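You operate a simulated robot arm through the tools that you are given. There is no shell and no other tool.

You are at the controls of a simulated robot arm. One attempt, no reset.

## Task
Zero the reel counter, crank out 2.5 metres of cable, set the catch.
Fine: the plug stays in its holder.

It is judged by the outcome, as a careful person would: the job done as asked, and still so three seconds after it is handed in. It fails if anything else is knocked over, pushed out of place, dropped, spilled or broken.

## Robot
A 7-joint arm with a two-finger parallel gripper, fixed in place. Base frame: the origin is on the floor under the middle of its stand, x ahead of it, y to its left, z up. Readings come in mm, rad, newtons and seconds.
It reaches about 1247 mm from its shoulder. Its first joint turns from -2.304 to 2.304 rad. Payload 3.91 kg.
Tool frame: the origin (TCP) lies between the finger pads and is the grasp point; the fingertips stand 30 mm ahead of it; z points along the fingers, y is the line along which they close. The gripper opens to 110 mm. The fingers are 20 mm wide and 10 mm thick; the gripper's body (48 by 112 mm) begins 55 mm behind the TCP.
Orientation is that of the tool frame in the base frame, as a unit quaternion [w, x, y, z]. With the fingers straight down and closing along the base's y, the tool's x points along the base's -x, its y along +y and its z along -z.

## Interface
- The arm moves only by the tool nudge_tool. Its argument "rows" is a list of rows, each a list of 3 entries, a list of its own where there are three numbers: the shift along the base's x, y, z in cm, then the turn, a rotation vector about the base's x, y, z in degrees, then the opening in per cent of the stroke, from 0 (shut) to 100 (fully open). In form: [[[x, y, z], [rx, ry, rz], hand], ...]. A call has 1 to 20 rows; each row is the pose to reach, as a shift and turn from the pose commanded when the call began. A row lasts 0.2 s, in which the tool goes at most 50 mm and 0.15 rad; a call with a longer step from one row to the next is refused whole, and so is a gripper value outside its range. Where a pose cannot be reached the arm comes as near as it can. A force on the tool above 70 N (or 10 N above the force at the start of the call, whichever is more), or a blocked arm, ends the call early, and 0.2 s more pass. Each finger travels about 108 mm/s and halts on what it meets, pressing with about 28 N; the grip force reading is that of the motor and also rises with nothing between the fingers. The clock runs only during rows and for 0.2 s after the last one: add rows that repeat a pose to give the fingers time. The reply holds the time, the measured pose of the TCP, the force on the tool along the base axes, the opening and the grip force, in the units named above and with some noise, with the torque about the TCP (base axes, N m) and any sound that the robot's microphone picked up.
- Cameras (640 x 400 px; columns grow to the right, rows downward): "scene" is fixed at [50, 650.1, 1410.9]; the picture's right is [-0.25, -0.97, 0.00], its down [-0.30, 0.08, -0.95] and it looks along [0.92, -0.23, -0.31] (base axes); focal length 310 px, centre (320, 200). "wrist" rides on the gripper at [72, 17, -103] in the tool frame; the picture's right is [-0.23, 0.97, 0.00], its down [-0.76, -0.18, -0.62] and it looks along [-0.61, -0.14, 0.78] (tool axes); focal length 222 px, centre (320, 200). There is no depth. A picture from a camera that has moved, and an enlarged one, comes with that camera's place and axes in the base frame and with its lens.
- camera(camera): a new picture of that camera. No time passes.
- enlarge(camera, box): a new picture of the part [left, top, right, bottom] of that camera's present view, enlarged. No time passes.
- finish_job(): hands the job in; it is judged then, once.

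Nothing tells you positions but the pictures and the camera data. Unless the task says otherwise, let go and move clear before handing in.

The tools are called after "Emit:" as name(argument=value, ...) on one line, values as JSON. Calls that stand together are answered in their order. nudge_tool: Moves the arm, as the interface text tells. Its arguments: {"type":"object","properties":{"rows":{"type":"array","items":{"type":"array"}}},"required":["rows"]} The other tools are called the same way: camera (camera) takes a picture; enlarge (camera, box) takes an enlarged picture of a part of a camera's view; finish_job () hands the job in.

At the start:

```text
time: 0.0
eef_pos: [477.4, 440.1, 1284.7]
orientation: [0.001, 0.0, 1.0, 0.0]
wrist_force: [-1.1, -0.4, -0.7]
ft_torque: [0.01, 0.02, 0.0]
gripper_width: 110.1
grip_force: 0.2
```

scene: 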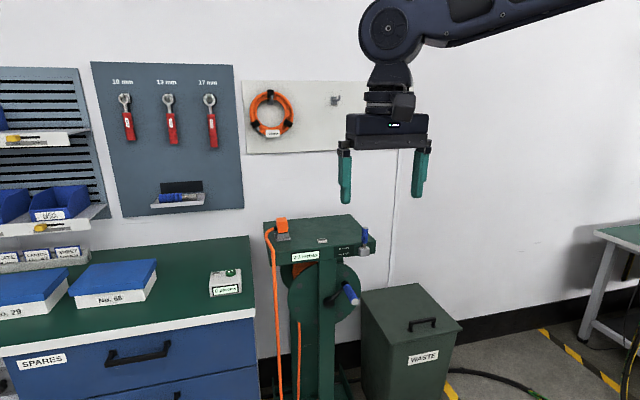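
wrist: 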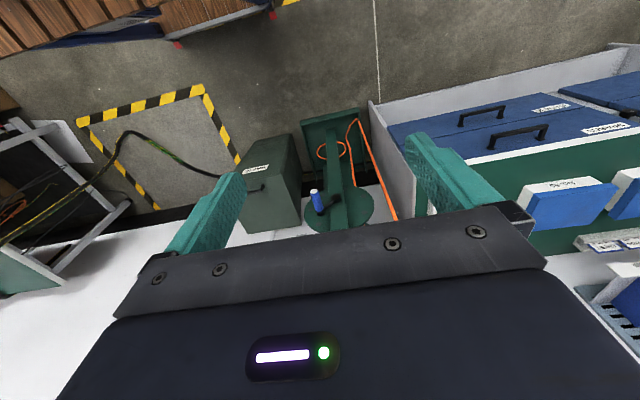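

I see a green reel stand with an orange cable, a drum with a blue-handled crank, a counter window and something like a catch lever on top at the right. I will look closer before moving.

Emit:
enlarge(camera="scene", box=[240, 200, 400, 300])

Emit:
enlarge(camera="scene", box=[240, 200, 480, 400])

Emit:
enlarge(camera="scene", box=[320, 220, 384, 260])

Emit:
enlarge(camera="wrist", box=[230, 90, 430, 240])

```text
4.00 times, centred on (320, 250) of scene
camera zoom: at [50.0, 650.1, 1410.9], right [-0.25, -0.97, 0.0], down [-0.3, 0.08, -0.95], along [0.92, -0.23, -0.31], focal length 1241 px, centre (320, 0)
```

zoom: 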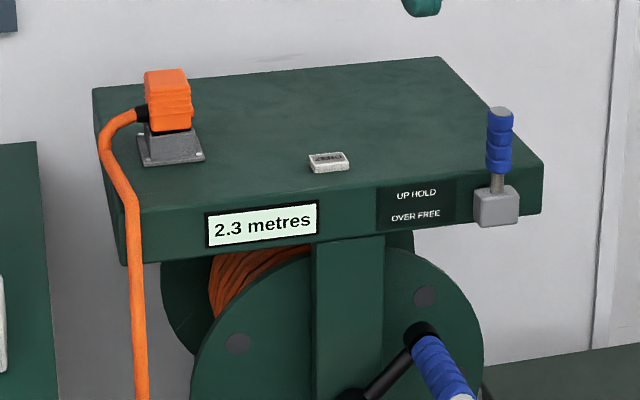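

```text
2.00 times, centred on (360, 300) of scene
camera zoom: at [50.0, 650.1, 1410.9], right [-0.25, -0.97, 0.0], down [-0.3, 0.08, -0.95], along [0.92, -0.23, -0.31], focal length 621 px, centre (240, 0)
```

zoom: 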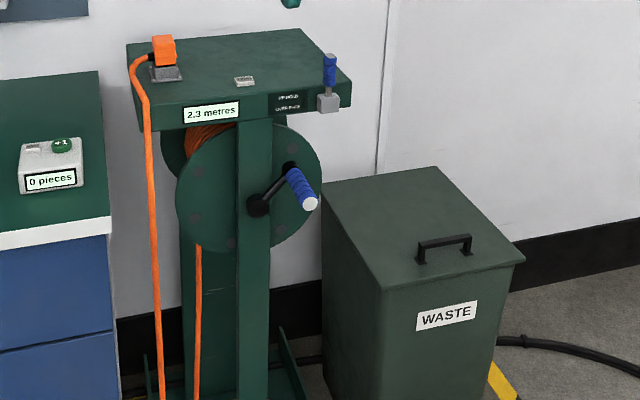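

```text
10.00 times, centred on (352, 240) of scene
camera zoom: at [50.0, 650.1, 1410.9], right [-0.25, -0.97, 0.0], down [-0.3, 0.08, -0.95], along [0.92, -0.23, -0.31], focal length 3103 px, centre (0, -200)
```

zoom: 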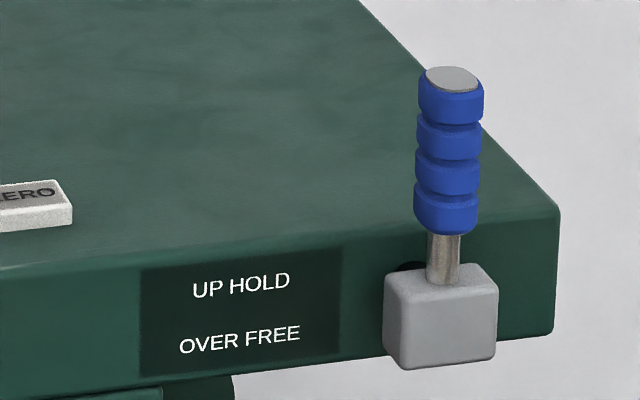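

```text
2.67 times, centred on (330, 165) of wrist
camera zoom: at [406.4, 456.7, 1386.5], right [0.23, 0.97, 0.0], down [0.76, -0.18, 0.62], along [0.61, -0.14, -0.78], focal length 592 px, centre (293, 293)
```

zoom: 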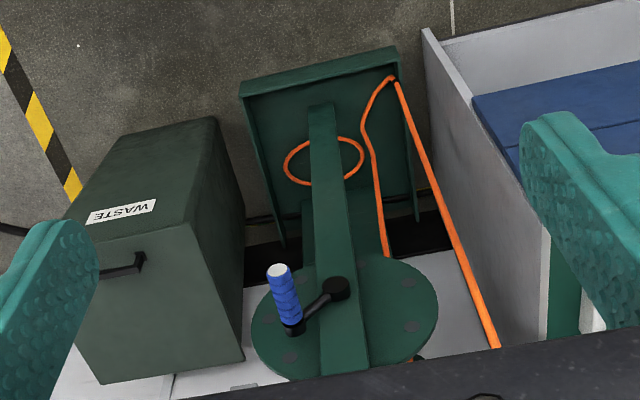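

The reel stand's crank handle is near (811–907, 347, 817) with its hub near (904, 405, 756), and the catch lever stands UP (hold) at the table's right front corner. The counter reads 2.3. I'll move the arm forward, staying high, to get a second view of the tabletop with the wrist camera.

Emit:
nudge_tool(rows=[[[4, 0, 0], [0, 0, 0], 100], [[8, 0, 0], [0, 0, 0], 100], [[12, 0, 0], [0, 0, 0], 100], [[16, 0, 0], [0, 0, 0], 100], [[20, 0, 0], [0, 0, 0], 100], [[20, 0, 0], [0, 0, 0], 100]])

Emit:
camera(camera="wrist")

```text
time: 1.4
eef_pos: [677.4, 439.9, 1283.5]
orientation: [0.0, 0.001, 1.0, 0.0]
wrist_force: [0.4, 0.4, 0.0]
ft_torque: [0.0, -0.03, -0.01]
gripper_width: 110.0
grip_force: 0.0
```

```text
taken
camera wrist: at [606.2, 456.5, 1386.8], right [0.23, 0.97, 0.0], down [0.76, -0.18, 0.62], along [0.61, -0.14, -0.78], focal length 222 px, centre (320, 200)
```

wrist: 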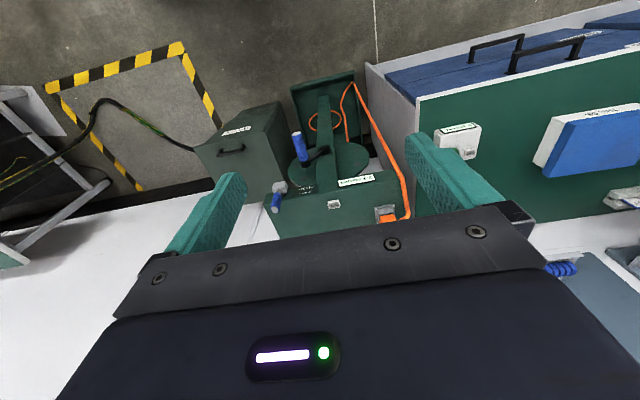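

Emit:
enlarge(camera="wrist", box=[250, 120, 430, 240])

Emit:
enlarge(camera="wrist", box=[250, 160, 346, 220])

```text
3.33 times, centred on (340, 180) of wrist
camera zoom: at [606.2, 456.5, 1386.8], right [0.23, 0.97, 0.0], down [0.76, -0.18, 0.62], along [0.61, -0.14, -0.78], focal length 740 px, centre (253, 267)
```

zoom: 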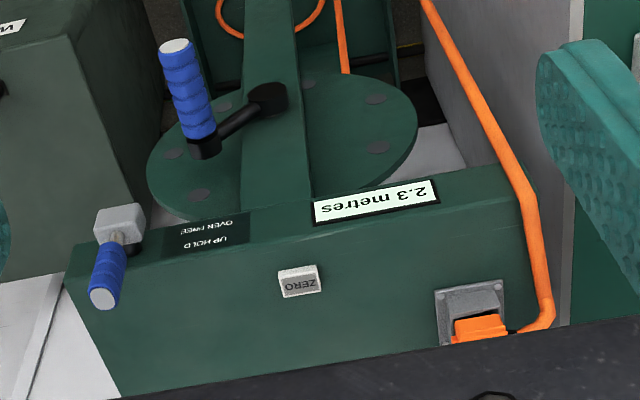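

```text
6.67 times, centred on (298, 190) of wrist
camera zoom: at [606.2, 456.5, 1386.8], right [0.23, 0.97, 0.0], down [0.76, -0.18, 0.62], along [0.61, -0.14, -0.78], focal length 1481 px, centre (467, 267)
```

zoom: 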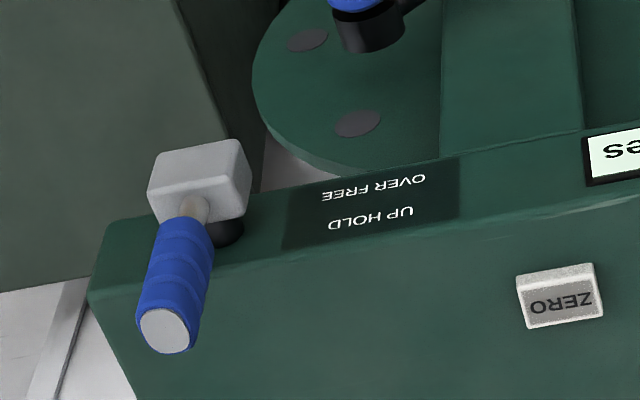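

The table top is at about z 958, the ZERO button near (958, 414, 966), and the catch is a lever turning about an axis along x at the front right, near (895, 292, 945), with its grip top at z≈1021. Next I go above the ZERO button with the fingers closed, to line up for pressing it.

Emit:
nudge_tool(rows=[[[4, 0, 0], [0, 0, 0], 80], [[8, -0.5, 0], [0, 0, 0], 60], [[12, -1, 0], [0, 0, 0], 40], [[16, -1.5, -2], [0, 0, 0], 20], [[20, -2, -4], [0, 0, 0], 0], [[24, -2.3, -7], [0, 0, 0], 0], [[27, -2.6, -10], [0, 0, 0], 0], [[28, -2.6, -13], [0, 0, 0], 0], [[28, -2.6, -16.3], [0, 0, 0], 0], [[28, -2.6, -16.3], [0, 0, 0], 0]])

Emit:
camera(camera="wrist")

Emit:
enlarge(camera="scene", box=[240, 140, 400, 260])

```text
time: 3.6
eef_pos: [959.4, 414.5, 1120.3]
orientation: [0.0, 0.001, 1.0, 0.0]
wrist_force: [-0.6, 0.4, -0.1]
ft_torque: [-0.01, 0.0, -0.03]
gripper_width: 0.0
grip_force: 28.4
```

```text
taken
camera wrist: at [887.6, 430.3, 1223.0], right [0.23, 0.97, 0.0], down [0.76, -0.18, 0.62], along [0.61, -0.14, -0.78], focal length 222 px, centre (320, 200)
```

wrist: 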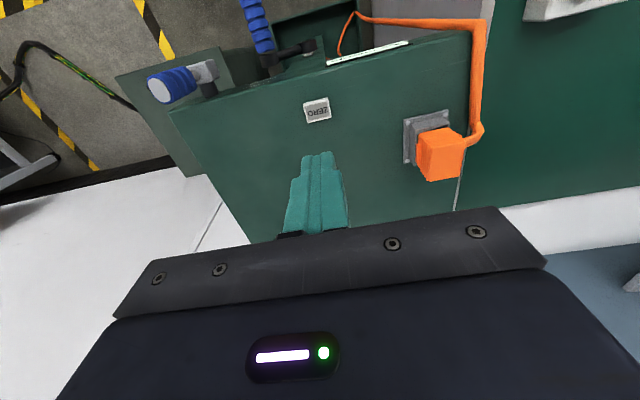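

```text
3.33 times, centred on (320, 200) of scene
camera zoom: at [50.0, 650.1, 1410.9], right [-0.25, -0.97, 0.0], down [-0.3, 0.08, -0.95], along [0.92, -0.23, -0.31], focal length 1034 px, centre (320, 200)
```

zoom: 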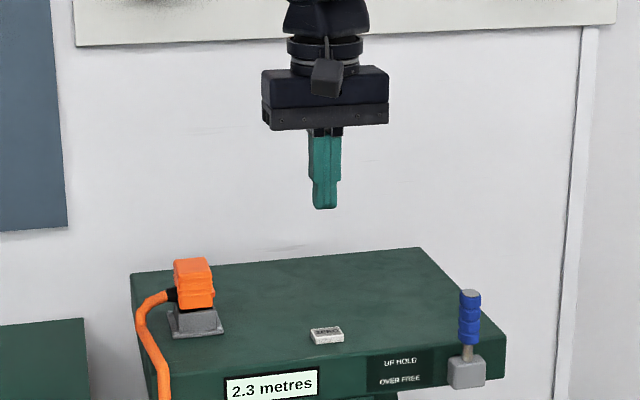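

Emit:
enlarge(camera="wrist", box=[272, 80, 368, 140])

Emit:
enlarge(camera="wrist", box=[140, 0, 340, 125])

```text
6.67 times, centred on (320, 110) of wrist
camera zoom: at [887.6, 430.3, 1223.0], right [0.23, 0.97, 0.0], down [0.76, -0.18, 0.62], along [0.61, -0.14, -0.78], focal length 1481 px, centre (320, 800)
```

zoom: 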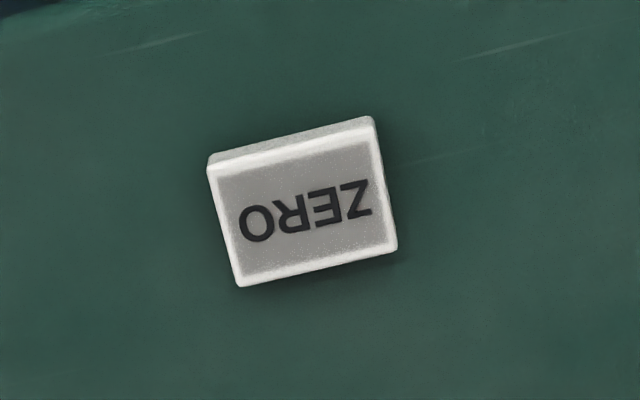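

```text
3.20 times, centred on (240, 62) of wrist
camera zoom: at [887.6, 430.3, 1223.0], right [0.23, 0.97, 0.0], down [0.76, -0.18, 0.62], along [0.61, -0.14, -0.78], focal length 711 px, centre (576, 640)
```

zoom: 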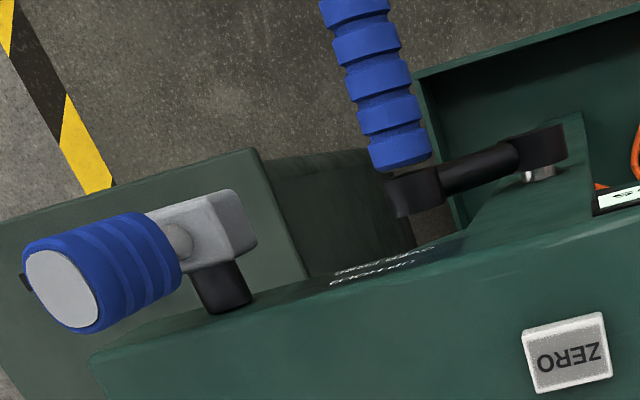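

The button sits at about (961, 412) under the closed fingertips, nearly lined up. I shift slightly and descend to just above it, then check.

Emit:
nudge_tool(rows=[[[0.2, -0.25, -3], [0, 0, 0], 0], [[0.2, -0.25, -6], [0, 0, 0], 0], [[0.2, -0.25, -9], [0, 0, 0], 0], [[0.2, -0.25, -10.5], [0, 0, 0], 0], [[0.2, -0.25, -11.5], [0, 0, 0], 0], [[0.2, -0.25, -11.5], [0, 0, 0], 0]])

Emit:
camera(camera="wrist")

Emit:
enlarge(camera="scene", box=[280, 200, 376, 260])

```text
time: 5.0
eef_pos: [960.5, 411.8, 1007.0]
orientation: [0.0, 0.0, 1.0, 0.0]
wrist_force: [0.2, 0.1, -0.5]
ft_torque: [-0.01, 0.04, -0.02]
gripper_width: 0.1
grip_force: 28.2
```

```text
taken
camera wrist: at [889.2, 428.1, 1108.0], right [0.23, 0.97, 0.0], down [0.76, -0.18, 0.62], along [0.61, -0.14, -0.78], focal length 222 px, centre (320, 200)
```

wrist: 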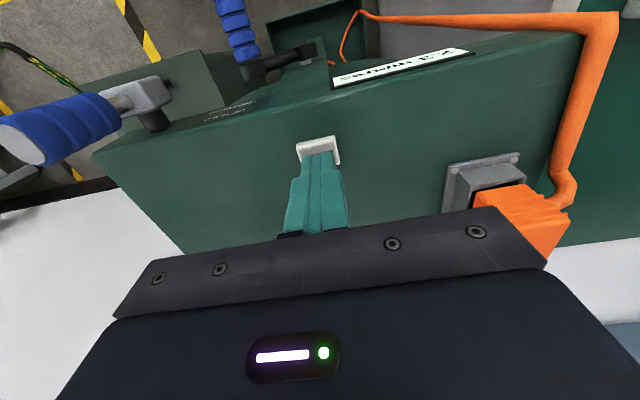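

```text
6.67 times, centred on (328, 230) of scene
camera zoom: at [50.0, 650.1, 1410.9], right [-0.25, -0.97, 0.0], down [-0.3, 0.08, -0.95], along [0.92, -0.23, -0.31], focal length 2069 px, centre (267, 0)
```

zoom: 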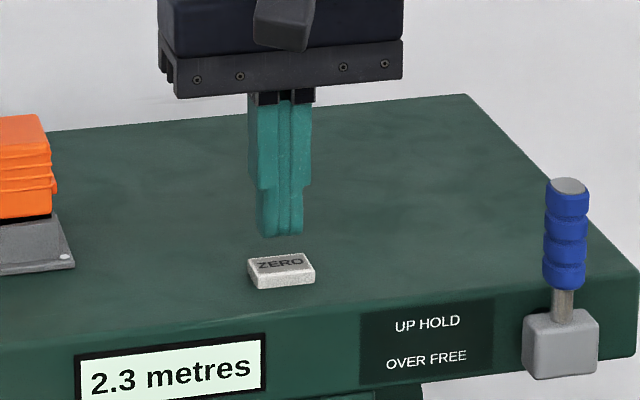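

The fingertips are about 13–16 mm above the ZERO button and centred on it. I lower slowly in small steps to press it.

Emit:
nudge_tool(rows=[[[0.1, 0, -0.5], [0, 0, 0], 0], [[0.1, 0, -0.9], [0, 0, 0], 0], [[0.1, 0, -1.2], [0, 0, 0], 0], [[0.1, 0, -1.4], [0, 0, 0], 0], [[0.1, 0, -1.5], [0, 0, 0], 0], [[0.1, 0, -1.6], [0, 0, 0], 0], [[0.1, 0, -1.7], [0, 0, 0], 0]])

Emit:
enlarge(camera="scene", box=[280, 200, 376, 260])

```text
time: 6.6
eef_pos: [961.3, 411.5, 989.2]
orientation: [0.0, 0.0, 1.0, 0.0]
wrist_force: [0.3, 0.2, -0.1]
ft_torque: [0.02, 0.01, 0.02]
gripper_width: 0.0
grip_force: 28.2
```

```text
6.67 times, centred on (328, 230) of scene
camera zoom: at [50.0, 650.1, 1410.9], right [-0.25, -0.97, 0.0], down [-0.3, 0.08, -0.95], along [0.92, -0.23, -0.31], focal length 2069 px, centre (267, 0)
```

zoom: 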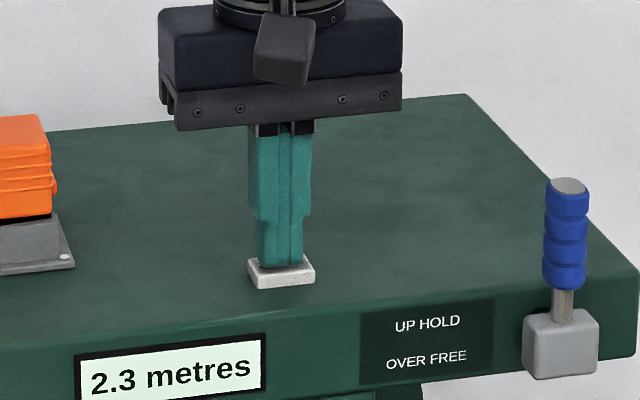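

Nearly touching but no force yet. I keep lowering in 1 mm steps.

Emit:
nudge_tool(rows=[[[0, 0, -0.1], [0, 0, 0], 0], [[0, 0, -0.2], [0, 0, 0], 0], [[0, 0, -0.3], [0, 0, 0], 0]])

Emit:
enlarge(camera="scene", box=[280, 200, 376, 260])

```text
time: 7.4
eef_pos: [960.5, 412.0, 986.3]
orientation: [0.001, 0.0, 1.0, 0.0]
wrist_force: [1.2, -0.1, 1.1]
ft_torque: [0.01, -0.02, -0.02]
gripper_width: 0.0
grip_force: 28.1
```

```text
6.67 times, centred on (328, 230) of scene
camera zoom: at [50.0, 650.1, 1410.9], right [-0.25, -0.97, 0.0], down [-0.3, 0.08, -0.95], along [0.92, -0.23, -0.31], focal length 2069 px, centre (267, 0)
```

zoom: 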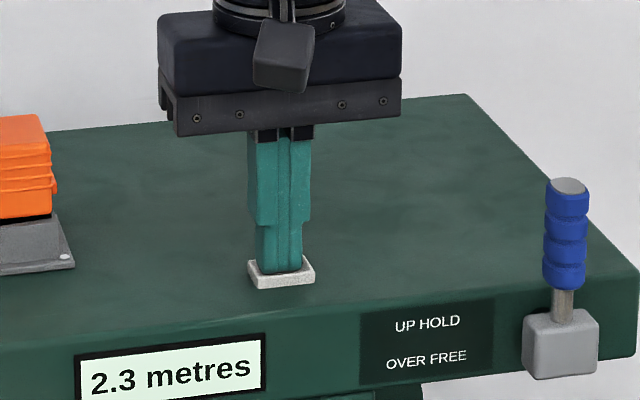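

Emit:
nudge_tool(rows=[[[0, 0, -0.1], [0, 0, 0], 0], [[0, 0, -0.2], [0, 0, 0], 0], [[0, 0, -0.3], [0, 0, 0], 0]])

Emit:
enlarge(camera="scene", box=[280, 200, 376, 260])

```text
time: 8.2
eef_pos: [961.4, 412.9, 983.0]
orientation: [0.002, 0.0, 1.0, 0.0]
wrist_force: [2.0, 0.2, 4.5]
ft_torque: [0.03, -0.04, 0.0]
gripper_width: 0.0
grip_force: 28.3
heard: click
```

```text
6.67 times, centred on (328, 230) of scene
camera zoom: at [50.0, 650.1, 1410.9], right [-0.25, -0.97, 0.0], down [-0.3, 0.08, -0.95], along [0.92, -0.23, -0.31], focal length 2069 px, centre (267, 0)
```

zoom: 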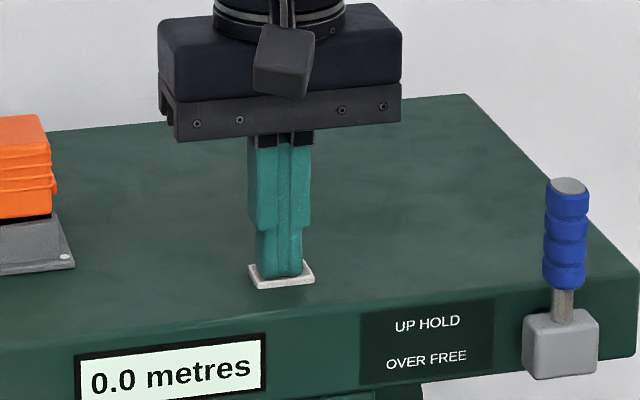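

The counter clicked and now reads 0.0. I lift off, back away from the table, and pitch the tool to point forward (+x) so the fingers can work the lever and the crank from the front.

Emit:
nudge_tool(rows=[[[0, 0, 2], [0, 0, 0], 0], [[0, 0, 6], [0, 0, 0], 0], [[0, 0, 10], [0, 0, 0], 0], [[-1, 0, 13], [0, 0, 0], 0], [[-4, 0, 14], [0, -7.5, 0], 0], [[-7, 0, 14], [0, -15, 0], 0], [[-10, 0, 14], [0, -22.5, 0], 0], [[-13, 0, 14], [0, -30, 0], 0], [[-16, 0, 14], [0, -37.5, 0], 0], [[-19, 0, 14], [0, -45, 0], 0], [[-22, 0, 14], [0, -52.5, 0], 0], [[-25, 0, 14], [0, -60, 0], 0], [[-28, 0, 14], [0, -67.5, 0], 0], [[-30, 0, 14], [0, -75, 0], 0], [[-30, 0, 14], [0, -82.5, 0], 0], [[-30, 0, 14], [0, -90, 0], 0], [[-30, 0, 14], [0, -90, 0], 0]])

Emit:
camera(camera="scene")

Emit:
camera(camera="wrist")

```text
time: 11.8
eef_pos: [661.8, 412.5, 1124.9]
orientation: [0.707, 0.0, 0.707, 0.0]
wrist_force: [-0.6, -1.3, -0.2]
ft_torque: [0.02, 0.0, 0.0]
gripper_width: 0.0
grip_force: 27.7
```

```text
taken
```

scene: 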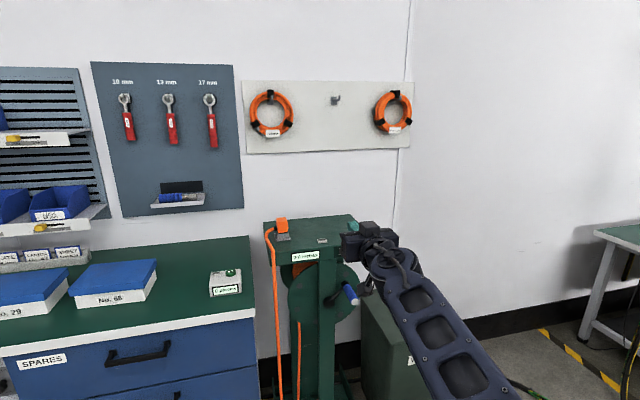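

```text
taken
camera wrist: at [558.5, 427.9, 1050.0], right [0.0, 0.97, 0.23], down [-0.62, -0.18, 0.76], along [0.78, -0.14, 0.61], focal length 222 px, centre (320, 200)
```

wrist: 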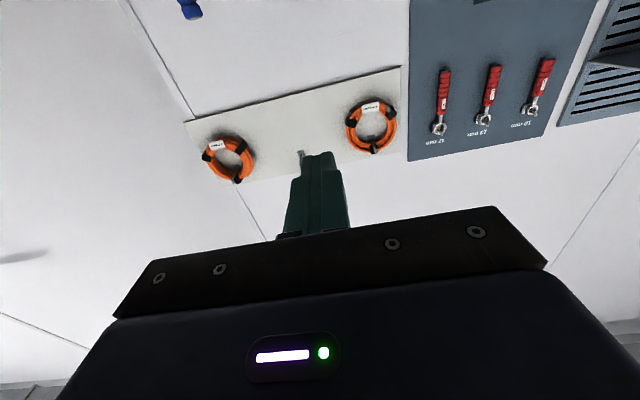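

The tool now points straight forward. I move to a spot in front of the catch lever to see it with the wrist camera before touching it.

Emit:
nudge_tool(rows=[[[2, -2, -3], [0, 0, 0], 0], [[4, -4, -6], [0, 0, 0], 0], [[7, -6, -9], [0, 0, 0], 0], [[10, -7.5, -12], [0, 0, 0], 0], [[12, -8.5, -12.5], [0, 0, 0], 0], [[12, -8.5, -12.5], [0, 0, 0], 0]])

Emit:
camera(camera="wrist")

Emit:
camera(camera="scene")

```text
time: 13.2
eef_pos: [781.6, 326.8, 997.9]
orientation: [0.707, 0.0, 0.707, 0.0]
wrist_force: [0.2, -0.5, -0.8]
ft_torque: [0.01, -0.02, -0.04]
gripper_width: 0.0
grip_force: 27.7
```

```text
taken
camera wrist: at [678.9, 342.5, 924.8], right [0.0, 0.97, 0.23], down [-0.62, -0.18, 0.76], along [0.78, -0.14, 0.61], focal length 222 px, centre (320, 200)
```

wrist: 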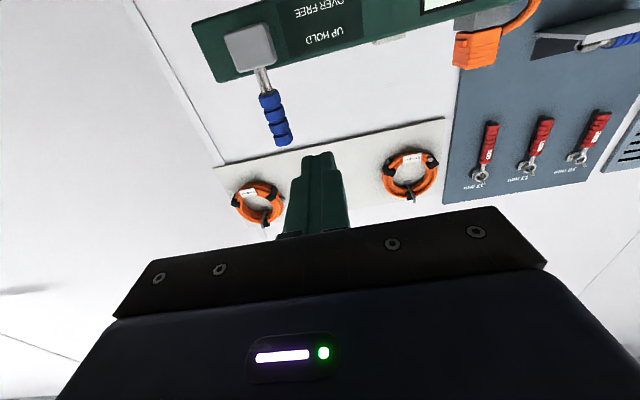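

```text
taken
```

scene: 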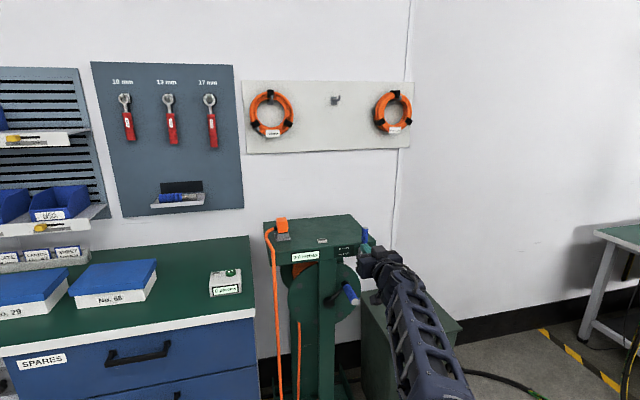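

Emit:
enlarge(camera="wrist", box=[200, 10, 360, 110])

Emit:
enlarge(camera="wrist", box=[220, 80, 316, 140])

Emit:
enlarge(camera="scene", box=[320, 210, 416, 270])

```text
4.00 times, centred on (280, 60) of wrist
camera zoom: at [678.9, 342.5, 924.8], right [0.0, 0.97, 0.23], down [-0.62, -0.18, 0.76], along [0.78, -0.14, 0.61], focal length 888 px, centre (480, 760)
```

zoom: 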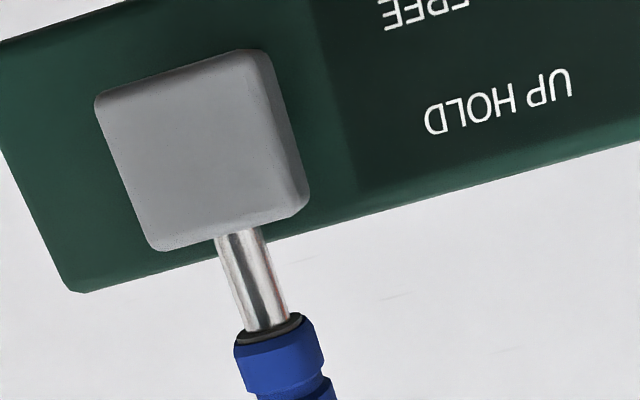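

```text
6.67 times, centred on (268, 110) of wrist
camera zoom: at [678.9, 342.5, 924.8], right [0.0, 0.97, 0.23], down [-0.62, -0.18, 0.76], along [0.78, -0.14, 0.61], focal length 1481 px, centre (667, 800)
```

zoom: 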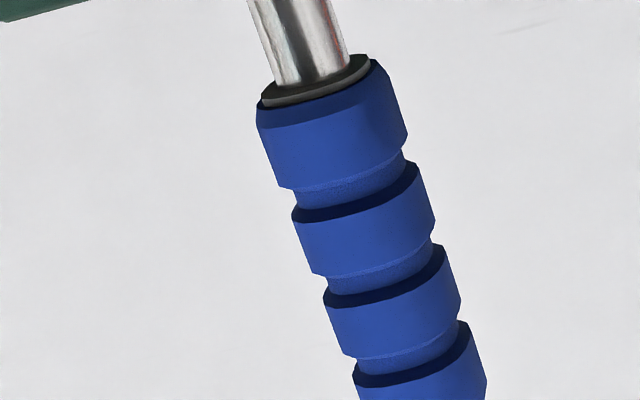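

```text
6.67 times, centred on (368, 240) of scene
camera zoom: at [50.0, 650.1, 1410.9], right [-0.25, -0.97, 0.0], down [-0.3, 0.08, -0.95], along [0.92, -0.23, -0.31], focal length 2069 px, centre (0, -67)
```

zoom: 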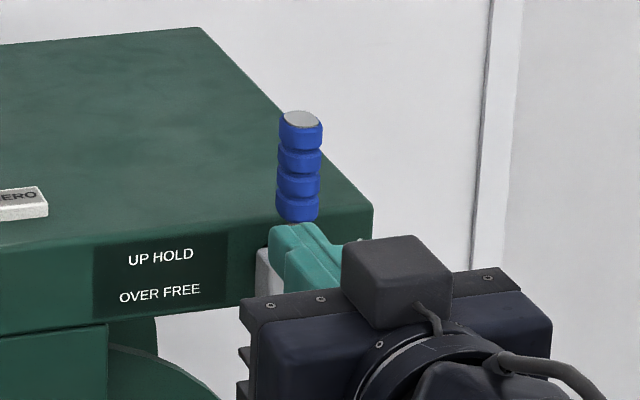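

The lever grip runs from about z 963 to 1013 at (895, 286). I advance so the closed fingertips are beside it on its left, then check.

Emit:
nudge_tool(rows=[[[3, 0, 0], [0, 0, 0], 0], [[6, 0, 0], [0, 0, 0], 0], [[8.5, 0, 0], [0, 0, 0], 0], [[9.5, 0, 0], [0, 0, 0], 0], [[9.5, 0, 0], [0, 0, 0], 0]])

Emit:
camera(camera="wrist")

Emit:
enlarge(camera="scene", box=[320, 210, 416, 270])

```text
time: 14.4
eef_pos: [876.9, 325.7, 998.4]
orientation: [0.708, 0.0, 0.707, 0.0]
wrist_force: [-0.3, 0.2, 0.3]
ft_torque: [0.0, 0.0, -0.01]
gripper_width: 0.0
grip_force: 28.0
```

```text
taken
camera wrist: at [774.3, 343.2, 924.6], right [0.0, 0.97, 0.23], down [-0.62, -0.18, 0.76], along [0.78, -0.14, 0.61], focal length 222 px, centre (320, 200)
```

wrist: 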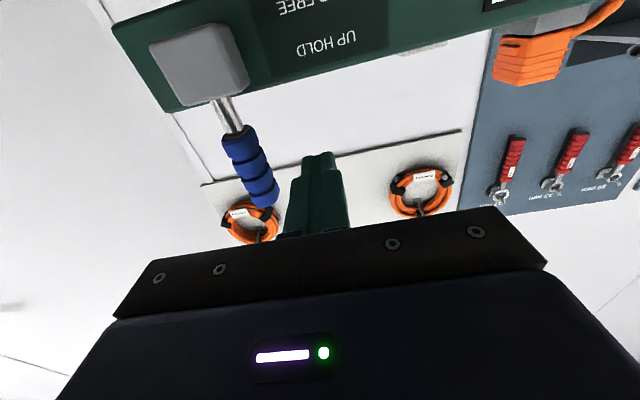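

```text
6.67 times, centred on (368, 240) of scene
camera zoom: at [50.0, 650.1, 1410.9], right [-0.25, -0.97, 0.0], down [-0.3, 0.08, -0.95], along [0.92, -0.23, -0.31], focal length 2069 px, centre (0, -67)
```

zoom: 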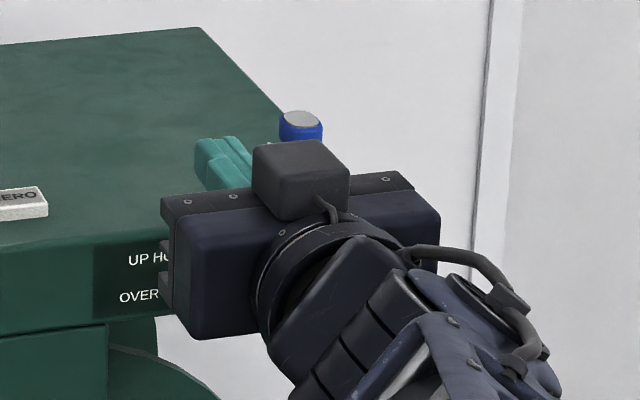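

The fingertips are level with the lever on its left. I move slowly towards -y until contact, watching the force.

Emit:
nudge_tool(rows=[[[0, -0.6, 0], [0, 0, 0], 0], [[0, -1.2, 0], [0, 0, 0], 0], [[0, -1.5, 0], [0, 0, 0], 0], [[0, -1.8, 0], [0, 0, 0], 0], [[0, -2.1, 0], [0, 0, 0], 0], [[0, -2.4, 0], [0, 0, 0], 0]])

Emit:
camera(camera="wrist")

```text
time: 15.8
eef_pos: [876.8, 304.0, 997.9]
orientation: [0.707, 0.0, 0.707, 0.0]
wrist_force: [0.4, 0.6, 0.9]
ft_torque: [0.01, -0.03, -0.03]
gripper_width: 0.1
grip_force: 27.7
```

```text
taken
camera wrist: at [773.7, 319.4, 924.8], right [0.0, 0.97, 0.23], down [-0.62, -0.18, 0.76], along [0.78, -0.14, 0.61], focal length 222 px, centre (320, 200)
```

wrist: 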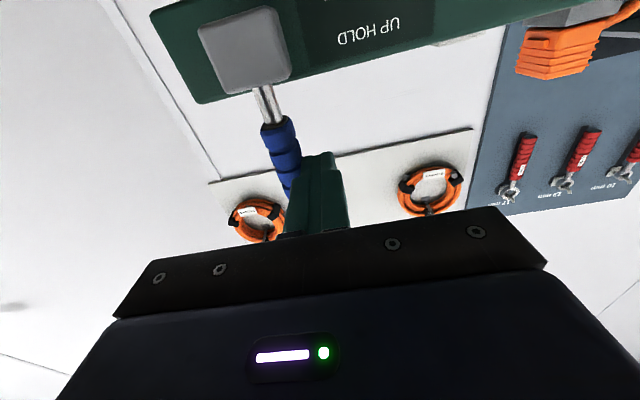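

Emit:
nudge_tool(rows=[[[0, -0.2, 0], [0, 0, 0], 0], [[0, -0.4, 0], [0, 0, 0], 0], [[0, -0.6, 0], [0, 0, 0], 0], [[0, -0.8, 0], [0, 0, 0], 0]])

Emit:
camera(camera="wrist")

```text
time: 16.8
eef_pos: [876.4, 295.6, 997.5]
orientation: [0.707, 0.0, 0.707, 0.0]
wrist_force: [-0.2, 1.5, 2.2]
ft_torque: [-0.01, -0.07, 0.03]
gripper_width: 0.0
grip_force: 28.2
```

```text
taken
camera wrist: at [773.6, 310.9, 924.7], right [0.0, 0.97, 0.23], down [-0.62, -0.18, 0.76], along [0.78, -0.14, 0.61], focal length 222 px, centre (320, 200)
```

wrist: 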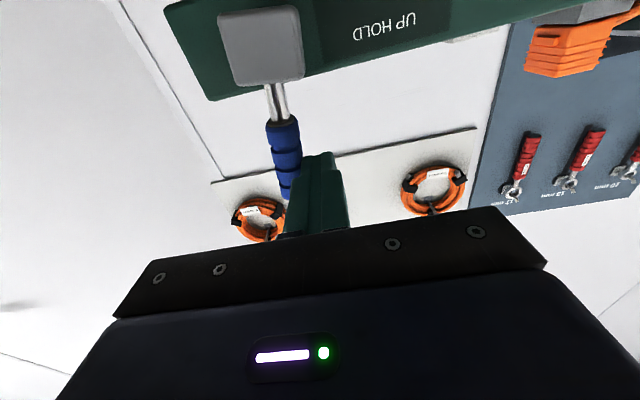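

The lever yields to the right with only about 2 N, so OVER is to the right (-y). I follow its arc gradually.

Emit:
nudge_tool(rows=[[[0, -0.35, 0], [0, 0, 0], 0], [[0, -0.68, 0], [0, 0, 0], 0], [[0, -1.2, -0.03], [0, 0, 0], 0], [[0, -1.77, -0.08], [0, 0, 0], 0], [[0, -2.3, -0.2], [0, 0, 0], 0], [[0, -2.83, -0.33], [0, 0, 0], 0], [[0, -3.3, -0.5], [0, 0, 0], 0], [[0, -3.82, -0.76], [0, 0, 0], 0]])

Emit:
camera(camera="wrist")

Emit:
camera(camera="scene")

```text
time: 18.6
eef_pos: [875.2, 256.2, 990.3]
orientation: [0.707, 0.0, 0.707, 0.0]
wrist_force: [0.4, 0.8, 0.3]
ft_torque: [0.01, 0.0, 0.02]
gripper_width: 0.0
grip_force: 28.1
```

```text
taken
camera wrist: at [773.6, 272.9, 917.5], right [0.0, 0.97, 0.23], down [-0.62, -0.18, 0.76], along [0.78, -0.14, 0.61], focal length 222 px, centre (320, 200)
```

wrist: 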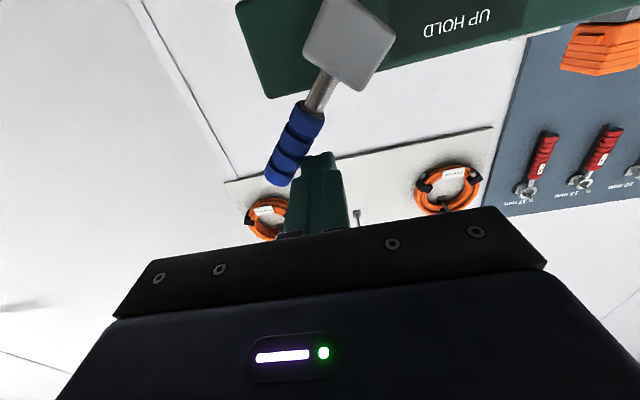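

```text
taken
```

scene: 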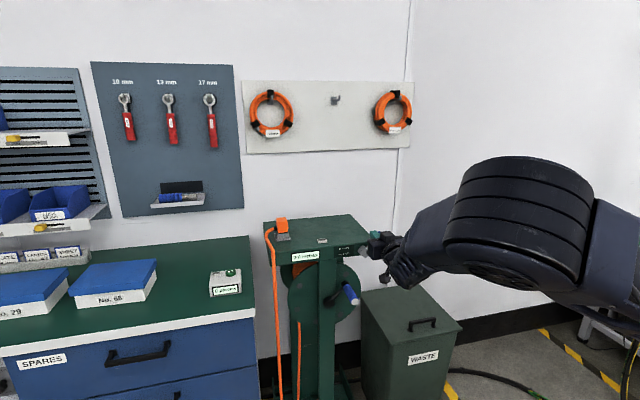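

The lever follows (about 45° over). I continue on the arc in small steps.

Emit:
nudge_tool(rows=[[[0, -0.45, -0.3], [0, 0, 0], 0], [[0, -0.91, -0.6], [0, 0, 0], 0], [[0, -1.3, -0.97], [0, 0, 0], 0], [[0, -1.7, -1.35], [0, 0, 0], 0]])

Emit:
enlarge(camera="wrist", box=[200, 0, 440, 200])

Emit:
camera(camera="scene")

```text
time: 19.6
eef_pos: [876.8, 240.7, 979.0]
orientation: [0.708, 0.0, 0.706, 0.0]
wrist_force: [1.9, 5.4, 6.8]
ft_torque: [-0.02, -0.16, 0.18]
gripper_width: 0.1
grip_force: 28.0
```

```text
2.00 times, centred on (320, 100) of wrist
camera zoom: at [773.6, 256.7, 904.2], right [0.0, 0.97, 0.23], down [-0.62, -0.18, 0.76], along [0.78, -0.14, 0.61], focal length 444 px, centre (320, 400)
```

zoom: 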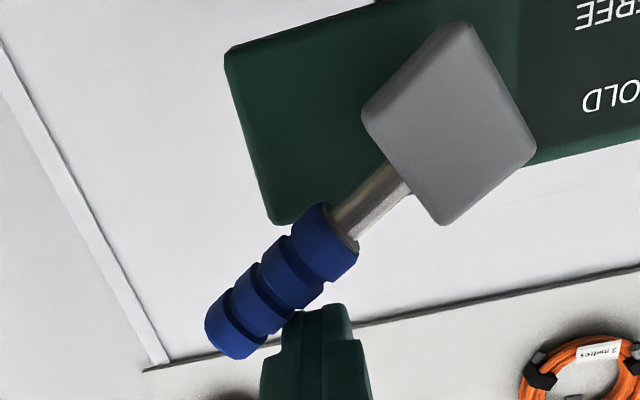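

```text
taken
```

scene: 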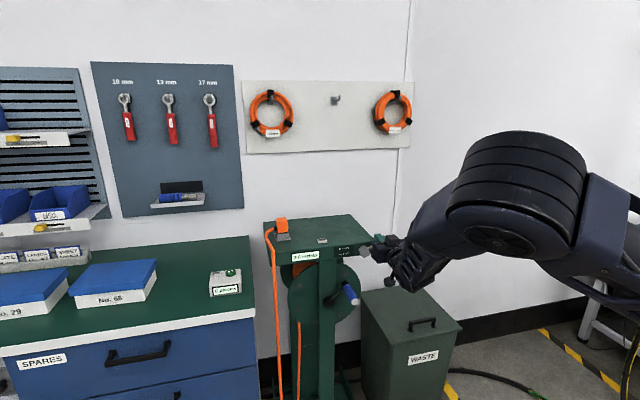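

Force has risen to about 9 N with the lever near 55–60° over; it may be at its stop or a detent. I push slightly more to find out.

Emit:
nudge_tool(rows=[[[0, -0.1, -0.15], [0, 0, 0], 0], [[0, -0.2, -0.3], [0, 0, 0], 0]])

Emit:
enlarge(camera="wrist", box=[200, 0, 440, 200])

```text
time: 20.2
eef_pos: [875.4, 239.6, 976.2]
orientation: [0.709, -0.001, 0.705, 0.002]
wrist_force: [6.2, 22.8, 32.7]
ft_torque: [-0.09, -0.84, 0.63]
gripper_width: 0.0
grip_force: 27.8
```

```text
2.00 times, centred on (320, 100) of wrist
camera zoom: at [773.7, 255.7, 902.8], right [0.0, 0.97, 0.23], down [-0.63, -0.18, 0.76], along [0.78, -0.14, 0.61], focal length 444 px, centre (320, 400)
```

zoom: 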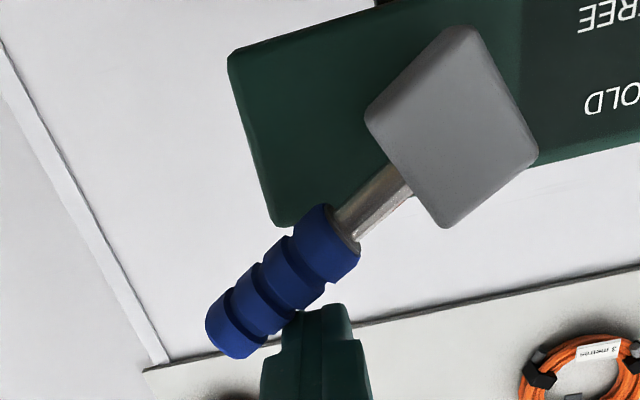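

That is a hard stop (force jumped to 40 N with almost no motion), so the lever is fully OVER. I back off along the same line and check that it stays.

Emit:
nudge_tool(rows=[[[0, 0.3, 0.45], [0, 0, 0], 0], [[0, 0.8, 1.2], [0, 0, 0], 0], [[0, 1.5, 2.5], [0, 0, 0], 0], [[-2, 1.5, 3], [0, 0, 0], 0], [[-5, 1.5, 3], [0, 0, 0], 0], [[-8, 1.5, 3], [0, 0, 0], 0], [[-11, 1.5, 3], [0, 0, 0], 0], [[-13, 1.5, 3], [0, 0, 0], 0], [[-13, 1.5, 3], [0, 0, 0], 0]])

Emit:
camera(camera="wrist")

Emit:
camera(camera="scene")

Emit:
enlarge(camera="scene", box=[240, 200, 400, 300])

```text
time: 22.2
eef_pos: [746.4, 254.1, 1003.6]
orientation: [0.707, 0.0, 0.707, 0.0]
wrist_force: [-0.6, 0.0, 0.8]
ft_torque: [0.02, -0.01, 0.04]
gripper_width: 0.2
grip_force: 28.3
```

```text
taken
camera wrist: at [643.3, 269.4, 930.9], right [0.0, 0.97, 0.23], down [-0.62, -0.18, 0.76], along [0.78, -0.14, 0.61], focal length 222 px, centre (320, 200)
```

wrist: 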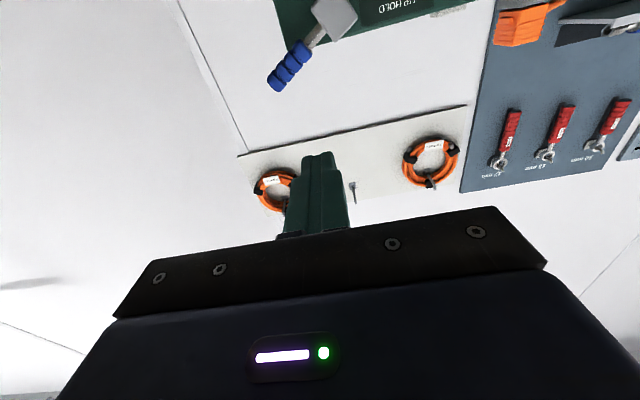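

```text
taken
```

scene: 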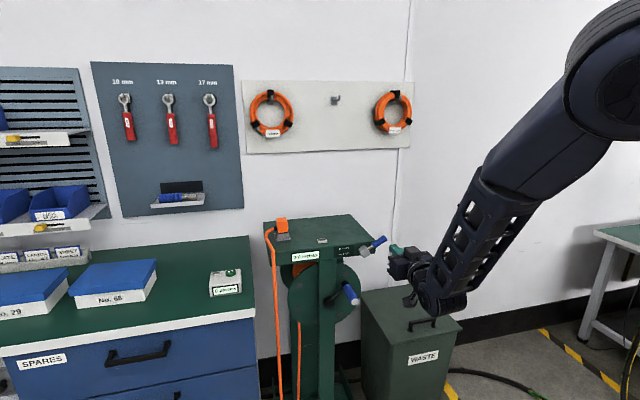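

```text
4.00 times, centred on (320, 250) of scene
camera zoom: at [50.0, 650.1, 1410.9], right [-0.25, -0.97, 0.0], down [-0.3, 0.08, -0.95], along [0.92, -0.23, -0.31], focal length 1241 px, centre (320, 0)
```

zoom: 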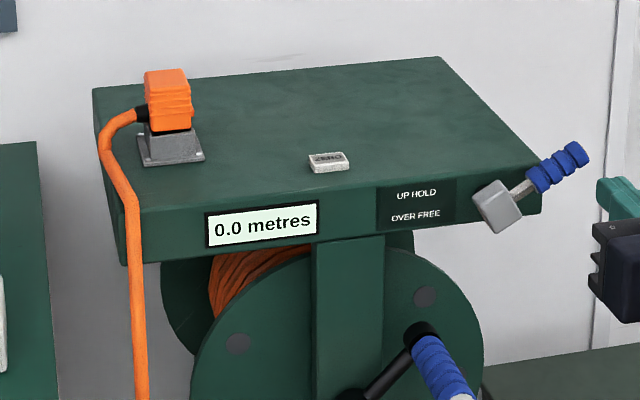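

The catch stays OVER and the counter reads 0.0. Now I move in front of the crank handle (near y 347, z 817) with the fingers part open, keeping back from its tip.

Emit:
nudge_tool(rows=[[[-2, 1, -3], [0, 0, 0], 10], [[-2, 3, -6], [0, 0, 0], 20], [[-2, 5, -9], [0, 0, 0], 30], [[-2, 7, -12], [0, 0, 0], 40], [[-2, 8.5, -15], [0, 0, 0], 50], [[-2, 9.3, -18.5], [0, 0, 0], 60], [[-2, 9.3, -18.5], [0, 0, 0], 60]])

Emit:
camera(camera="wrist")

Emit:
camera(camera="scene")

```text
time: 23.8
eef_pos: [726.2, 346.9, 818.1]
orientation: [0.707, 0.001, 0.707, -0.001]
wrist_force: [0.3, -0.3, 0.2]
ft_torque: [0.03, -0.01, 0.02]
gripper_width: 65.9
grip_force: 0.1
```

```text
taken
camera wrist: at [623.7, 362.7, 745.9], right [0.0, 0.97, 0.23], down [-0.62, -0.18, 0.76], along [0.78, -0.14, 0.61], focal length 222 px, centre (320, 200)
```

wrist: 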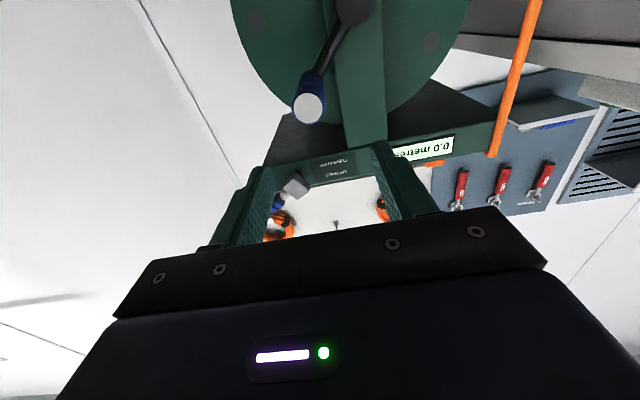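

```text
taken
```

scene: 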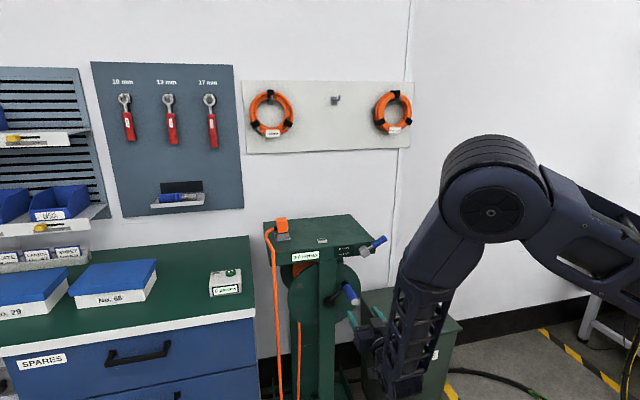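

Emit:
enlarge(camera="scene", box=[300, 260, 396, 320])

Emit:
enlarge(camera="wrist", box=[230, 0, 390, 140])

```text
6.67 times, centred on (348, 290) of scene
camera zoom: at [50.0, 650.1, 1410.9], right [-0.25, -0.97, 0.0], down [-0.3, 0.08, -0.95], along [0.92, -0.23, -0.31], focal length 2069 px, centre (133, -400)
```

zoom: 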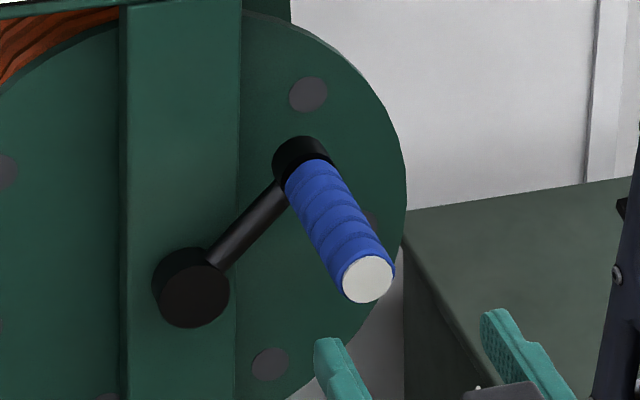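

```text
2.86 times, centred on (310, 70) of wrist
camera zoom: at [623.7, 362.7, 745.9], right [0.0, 0.97, 0.23], down [-0.62, -0.18, 0.76], along [0.78, -0.14, 0.61], focal length 635 px, centre (349, 571)
```

zoom: 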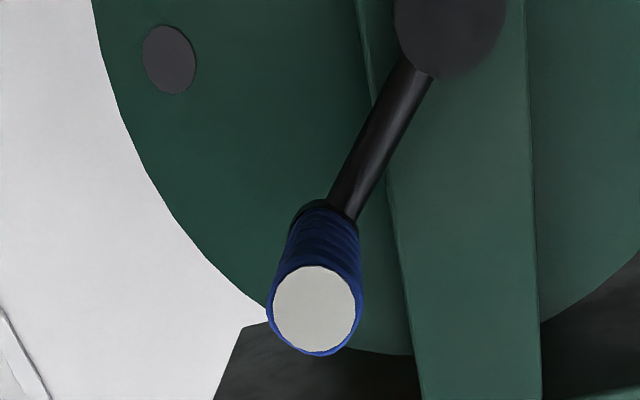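

The crank handle's cap is at about (824, 341, 800), about 28 mm thick, axis along x; the hub is at (912, 401, 743), so radius ≈ 83 mm. Before gripping, I look at how the cable leaves the drum, to choose the turning direction.

Emit:
enlarge(camera="scene", box=[250, 230, 390, 320])

Emit:
enlarge(camera="scene", box=[240, 300, 400, 400])

Emit:
enlarge(camera="wrist", box=[220, 0, 560, 200])

```text
4.44 times, centred on (320, 275) of scene
camera zoom: at [50.0, 650.1, 1410.9], right [-0.25, -0.97, 0.0], down [-0.3, 0.08, -0.95], along [0.92, -0.23, -0.31], focal length 1379 px, centre (320, -133)
```

zoom: 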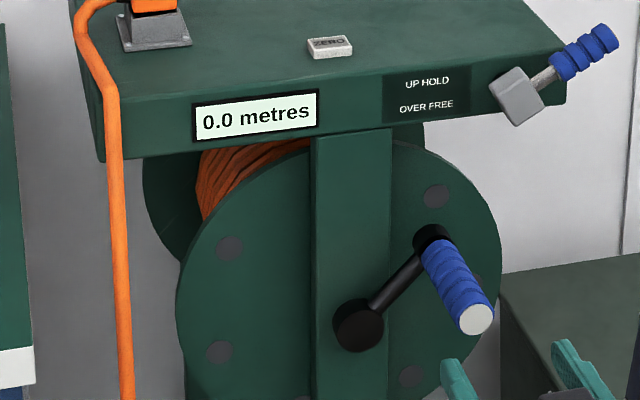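

```text
4.00 times, centred on (320, 350) of scene
camera zoom: at [50.0, 650.1, 1410.9], right [-0.25, -0.97, 0.0], down [-0.3, 0.08, -0.95], along [0.92, -0.23, -0.31], focal length 1241 px, centre (320, -400)
```

zoom: 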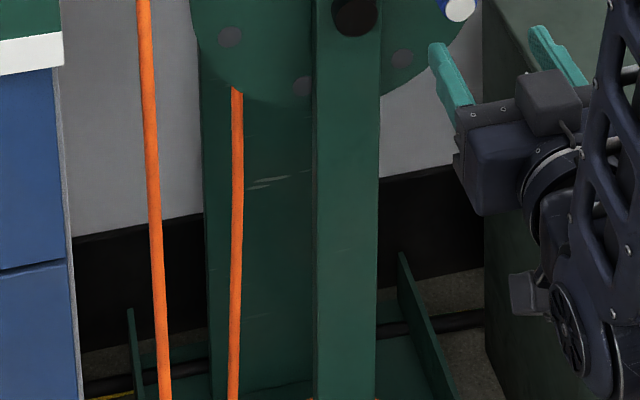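

```text
1.88 times, centred on (390, 100) of wrist
camera zoom: at [623.7, 362.7, 745.9], right [0.0, 0.97, 0.23], down [-0.62, -0.18, 0.76], along [0.78, -0.14, 0.61], focal length 418 px, centre (188, 388)
```

zoom: 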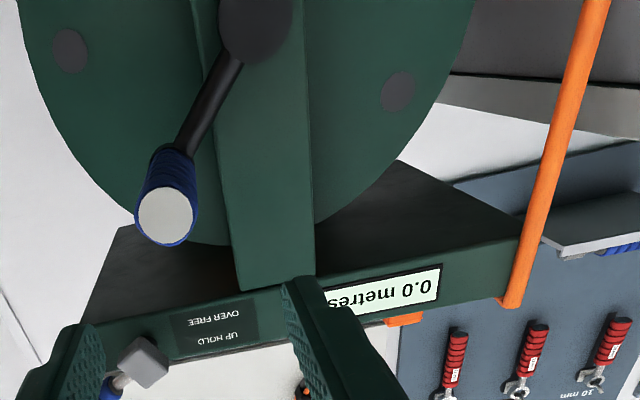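

The cable hangs off the drum's left side, so paying out means turning the left side down: counter-clockwise as I face it (handle goes up and left first). I line up with the handle axis and advance over it with open fingers.

Emit:
nudge_tool(rows=[[[0, -0.6, -1.8], [0, 0, 0], 60], [[2, -0.6, -1.8], [0, 0, 0], 60], [[4, -0.6, -1.8], [0, 0, 0], 60], [[4, -0.6, -1.8], [0, 0, 0], 60]])

Emit:
camera(camera="wrist")

Emit:
enlarge(camera="scene", box=[300, 260, 396, 320])

```text
time: 24.8
eef_pos: [766.8, 340.0, 799.6]
orientation: [0.707, 0.0, 0.707, 0.0]
wrist_force: [0.3, 0.6, 0.0]
ft_torque: [-0.01, -0.01, 0.01]
gripper_width: 65.9
grip_force: 0.1
```

```text
taken
camera wrist: at [664.0, 356.1, 726.9], right [0.0, 0.97, 0.23], down [-0.62, -0.18, 0.76], along [0.78, -0.14, 0.61], focal length 222 px, centre (320, 200)
```

wrist: 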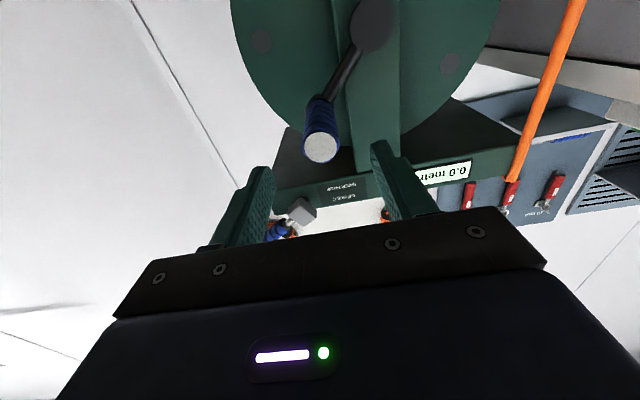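

```text
6.67 times, centred on (348, 290) of scene
camera zoom: at [50.0, 650.1, 1410.9], right [-0.25, -0.97, 0.0], down [-0.3, 0.08, -0.95], along [0.92, -0.23, -0.31], focal length 2069 px, centre (133, -400)
```

zoom: 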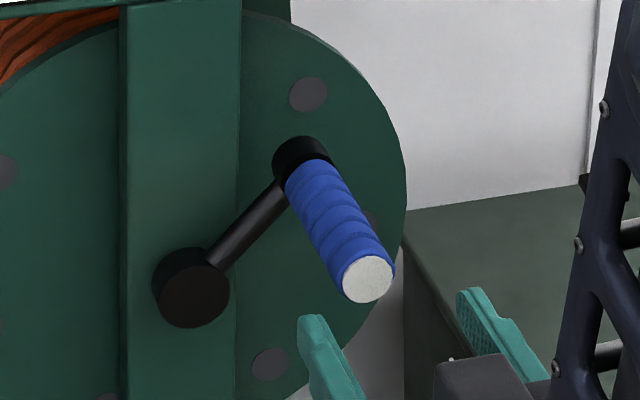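

The handle cap is centred between the fingers. I advance to put the fingers around the handle, stopping short of the crank arm.

Emit:
nudge_tool(rows=[[[3, 0, 0.1], [0, 0, 0], 60], [[6, 0, 0.1], [0, 0, 0], 60], [[8, 0, 0.1], [0, 0, 0], 60], [[9.3, 0, 0.1], [0, 0, 0], 60], [[9.3, 0, 0.1], [0, 0, 0], 60]])

Emit:
camera(camera="wrist")

Emit:
enlarge(camera="scene", box=[300, 260, 396, 320])

```text
time: 26.0
eef_pos: [858.8, 340.6, 802.5]
orientation: [0.707, 0.0, 0.708, 0.0]
wrist_force: [-0.6, -0.5, 0.1]
ft_torque: [-0.02, 0.03, -0.02]
gripper_width: 66.0
grip_force: 0.2
```

```text
taken
camera wrist: at [757.3, 356.3, 729.0], right [0.0, 0.97, 0.23], down [-0.62, -0.18, 0.76], along [0.78, -0.14, 0.61], focal length 222 px, centre (320, 200)
```

wrist: 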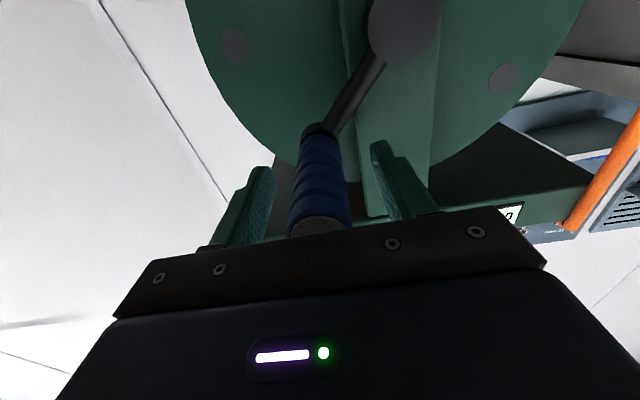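

```text
6.67 times, centred on (348, 290) of scene
camera zoom: at [50.0, 650.1, 1410.9], right [-0.25, -0.97, 0.0], down [-0.3, 0.08, -0.95], along [0.92, -0.23, -0.31], focal length 2069 px, centre (133, -400)
```

zoom: 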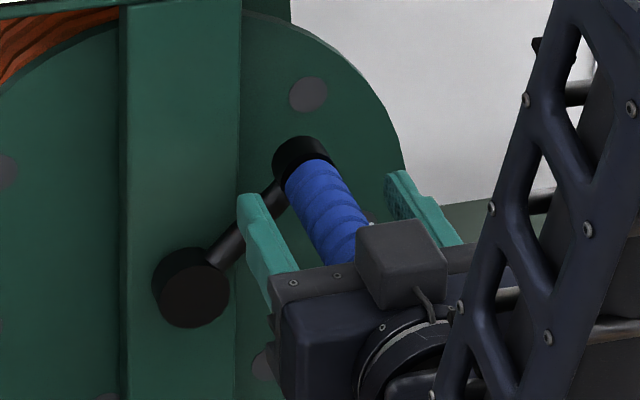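

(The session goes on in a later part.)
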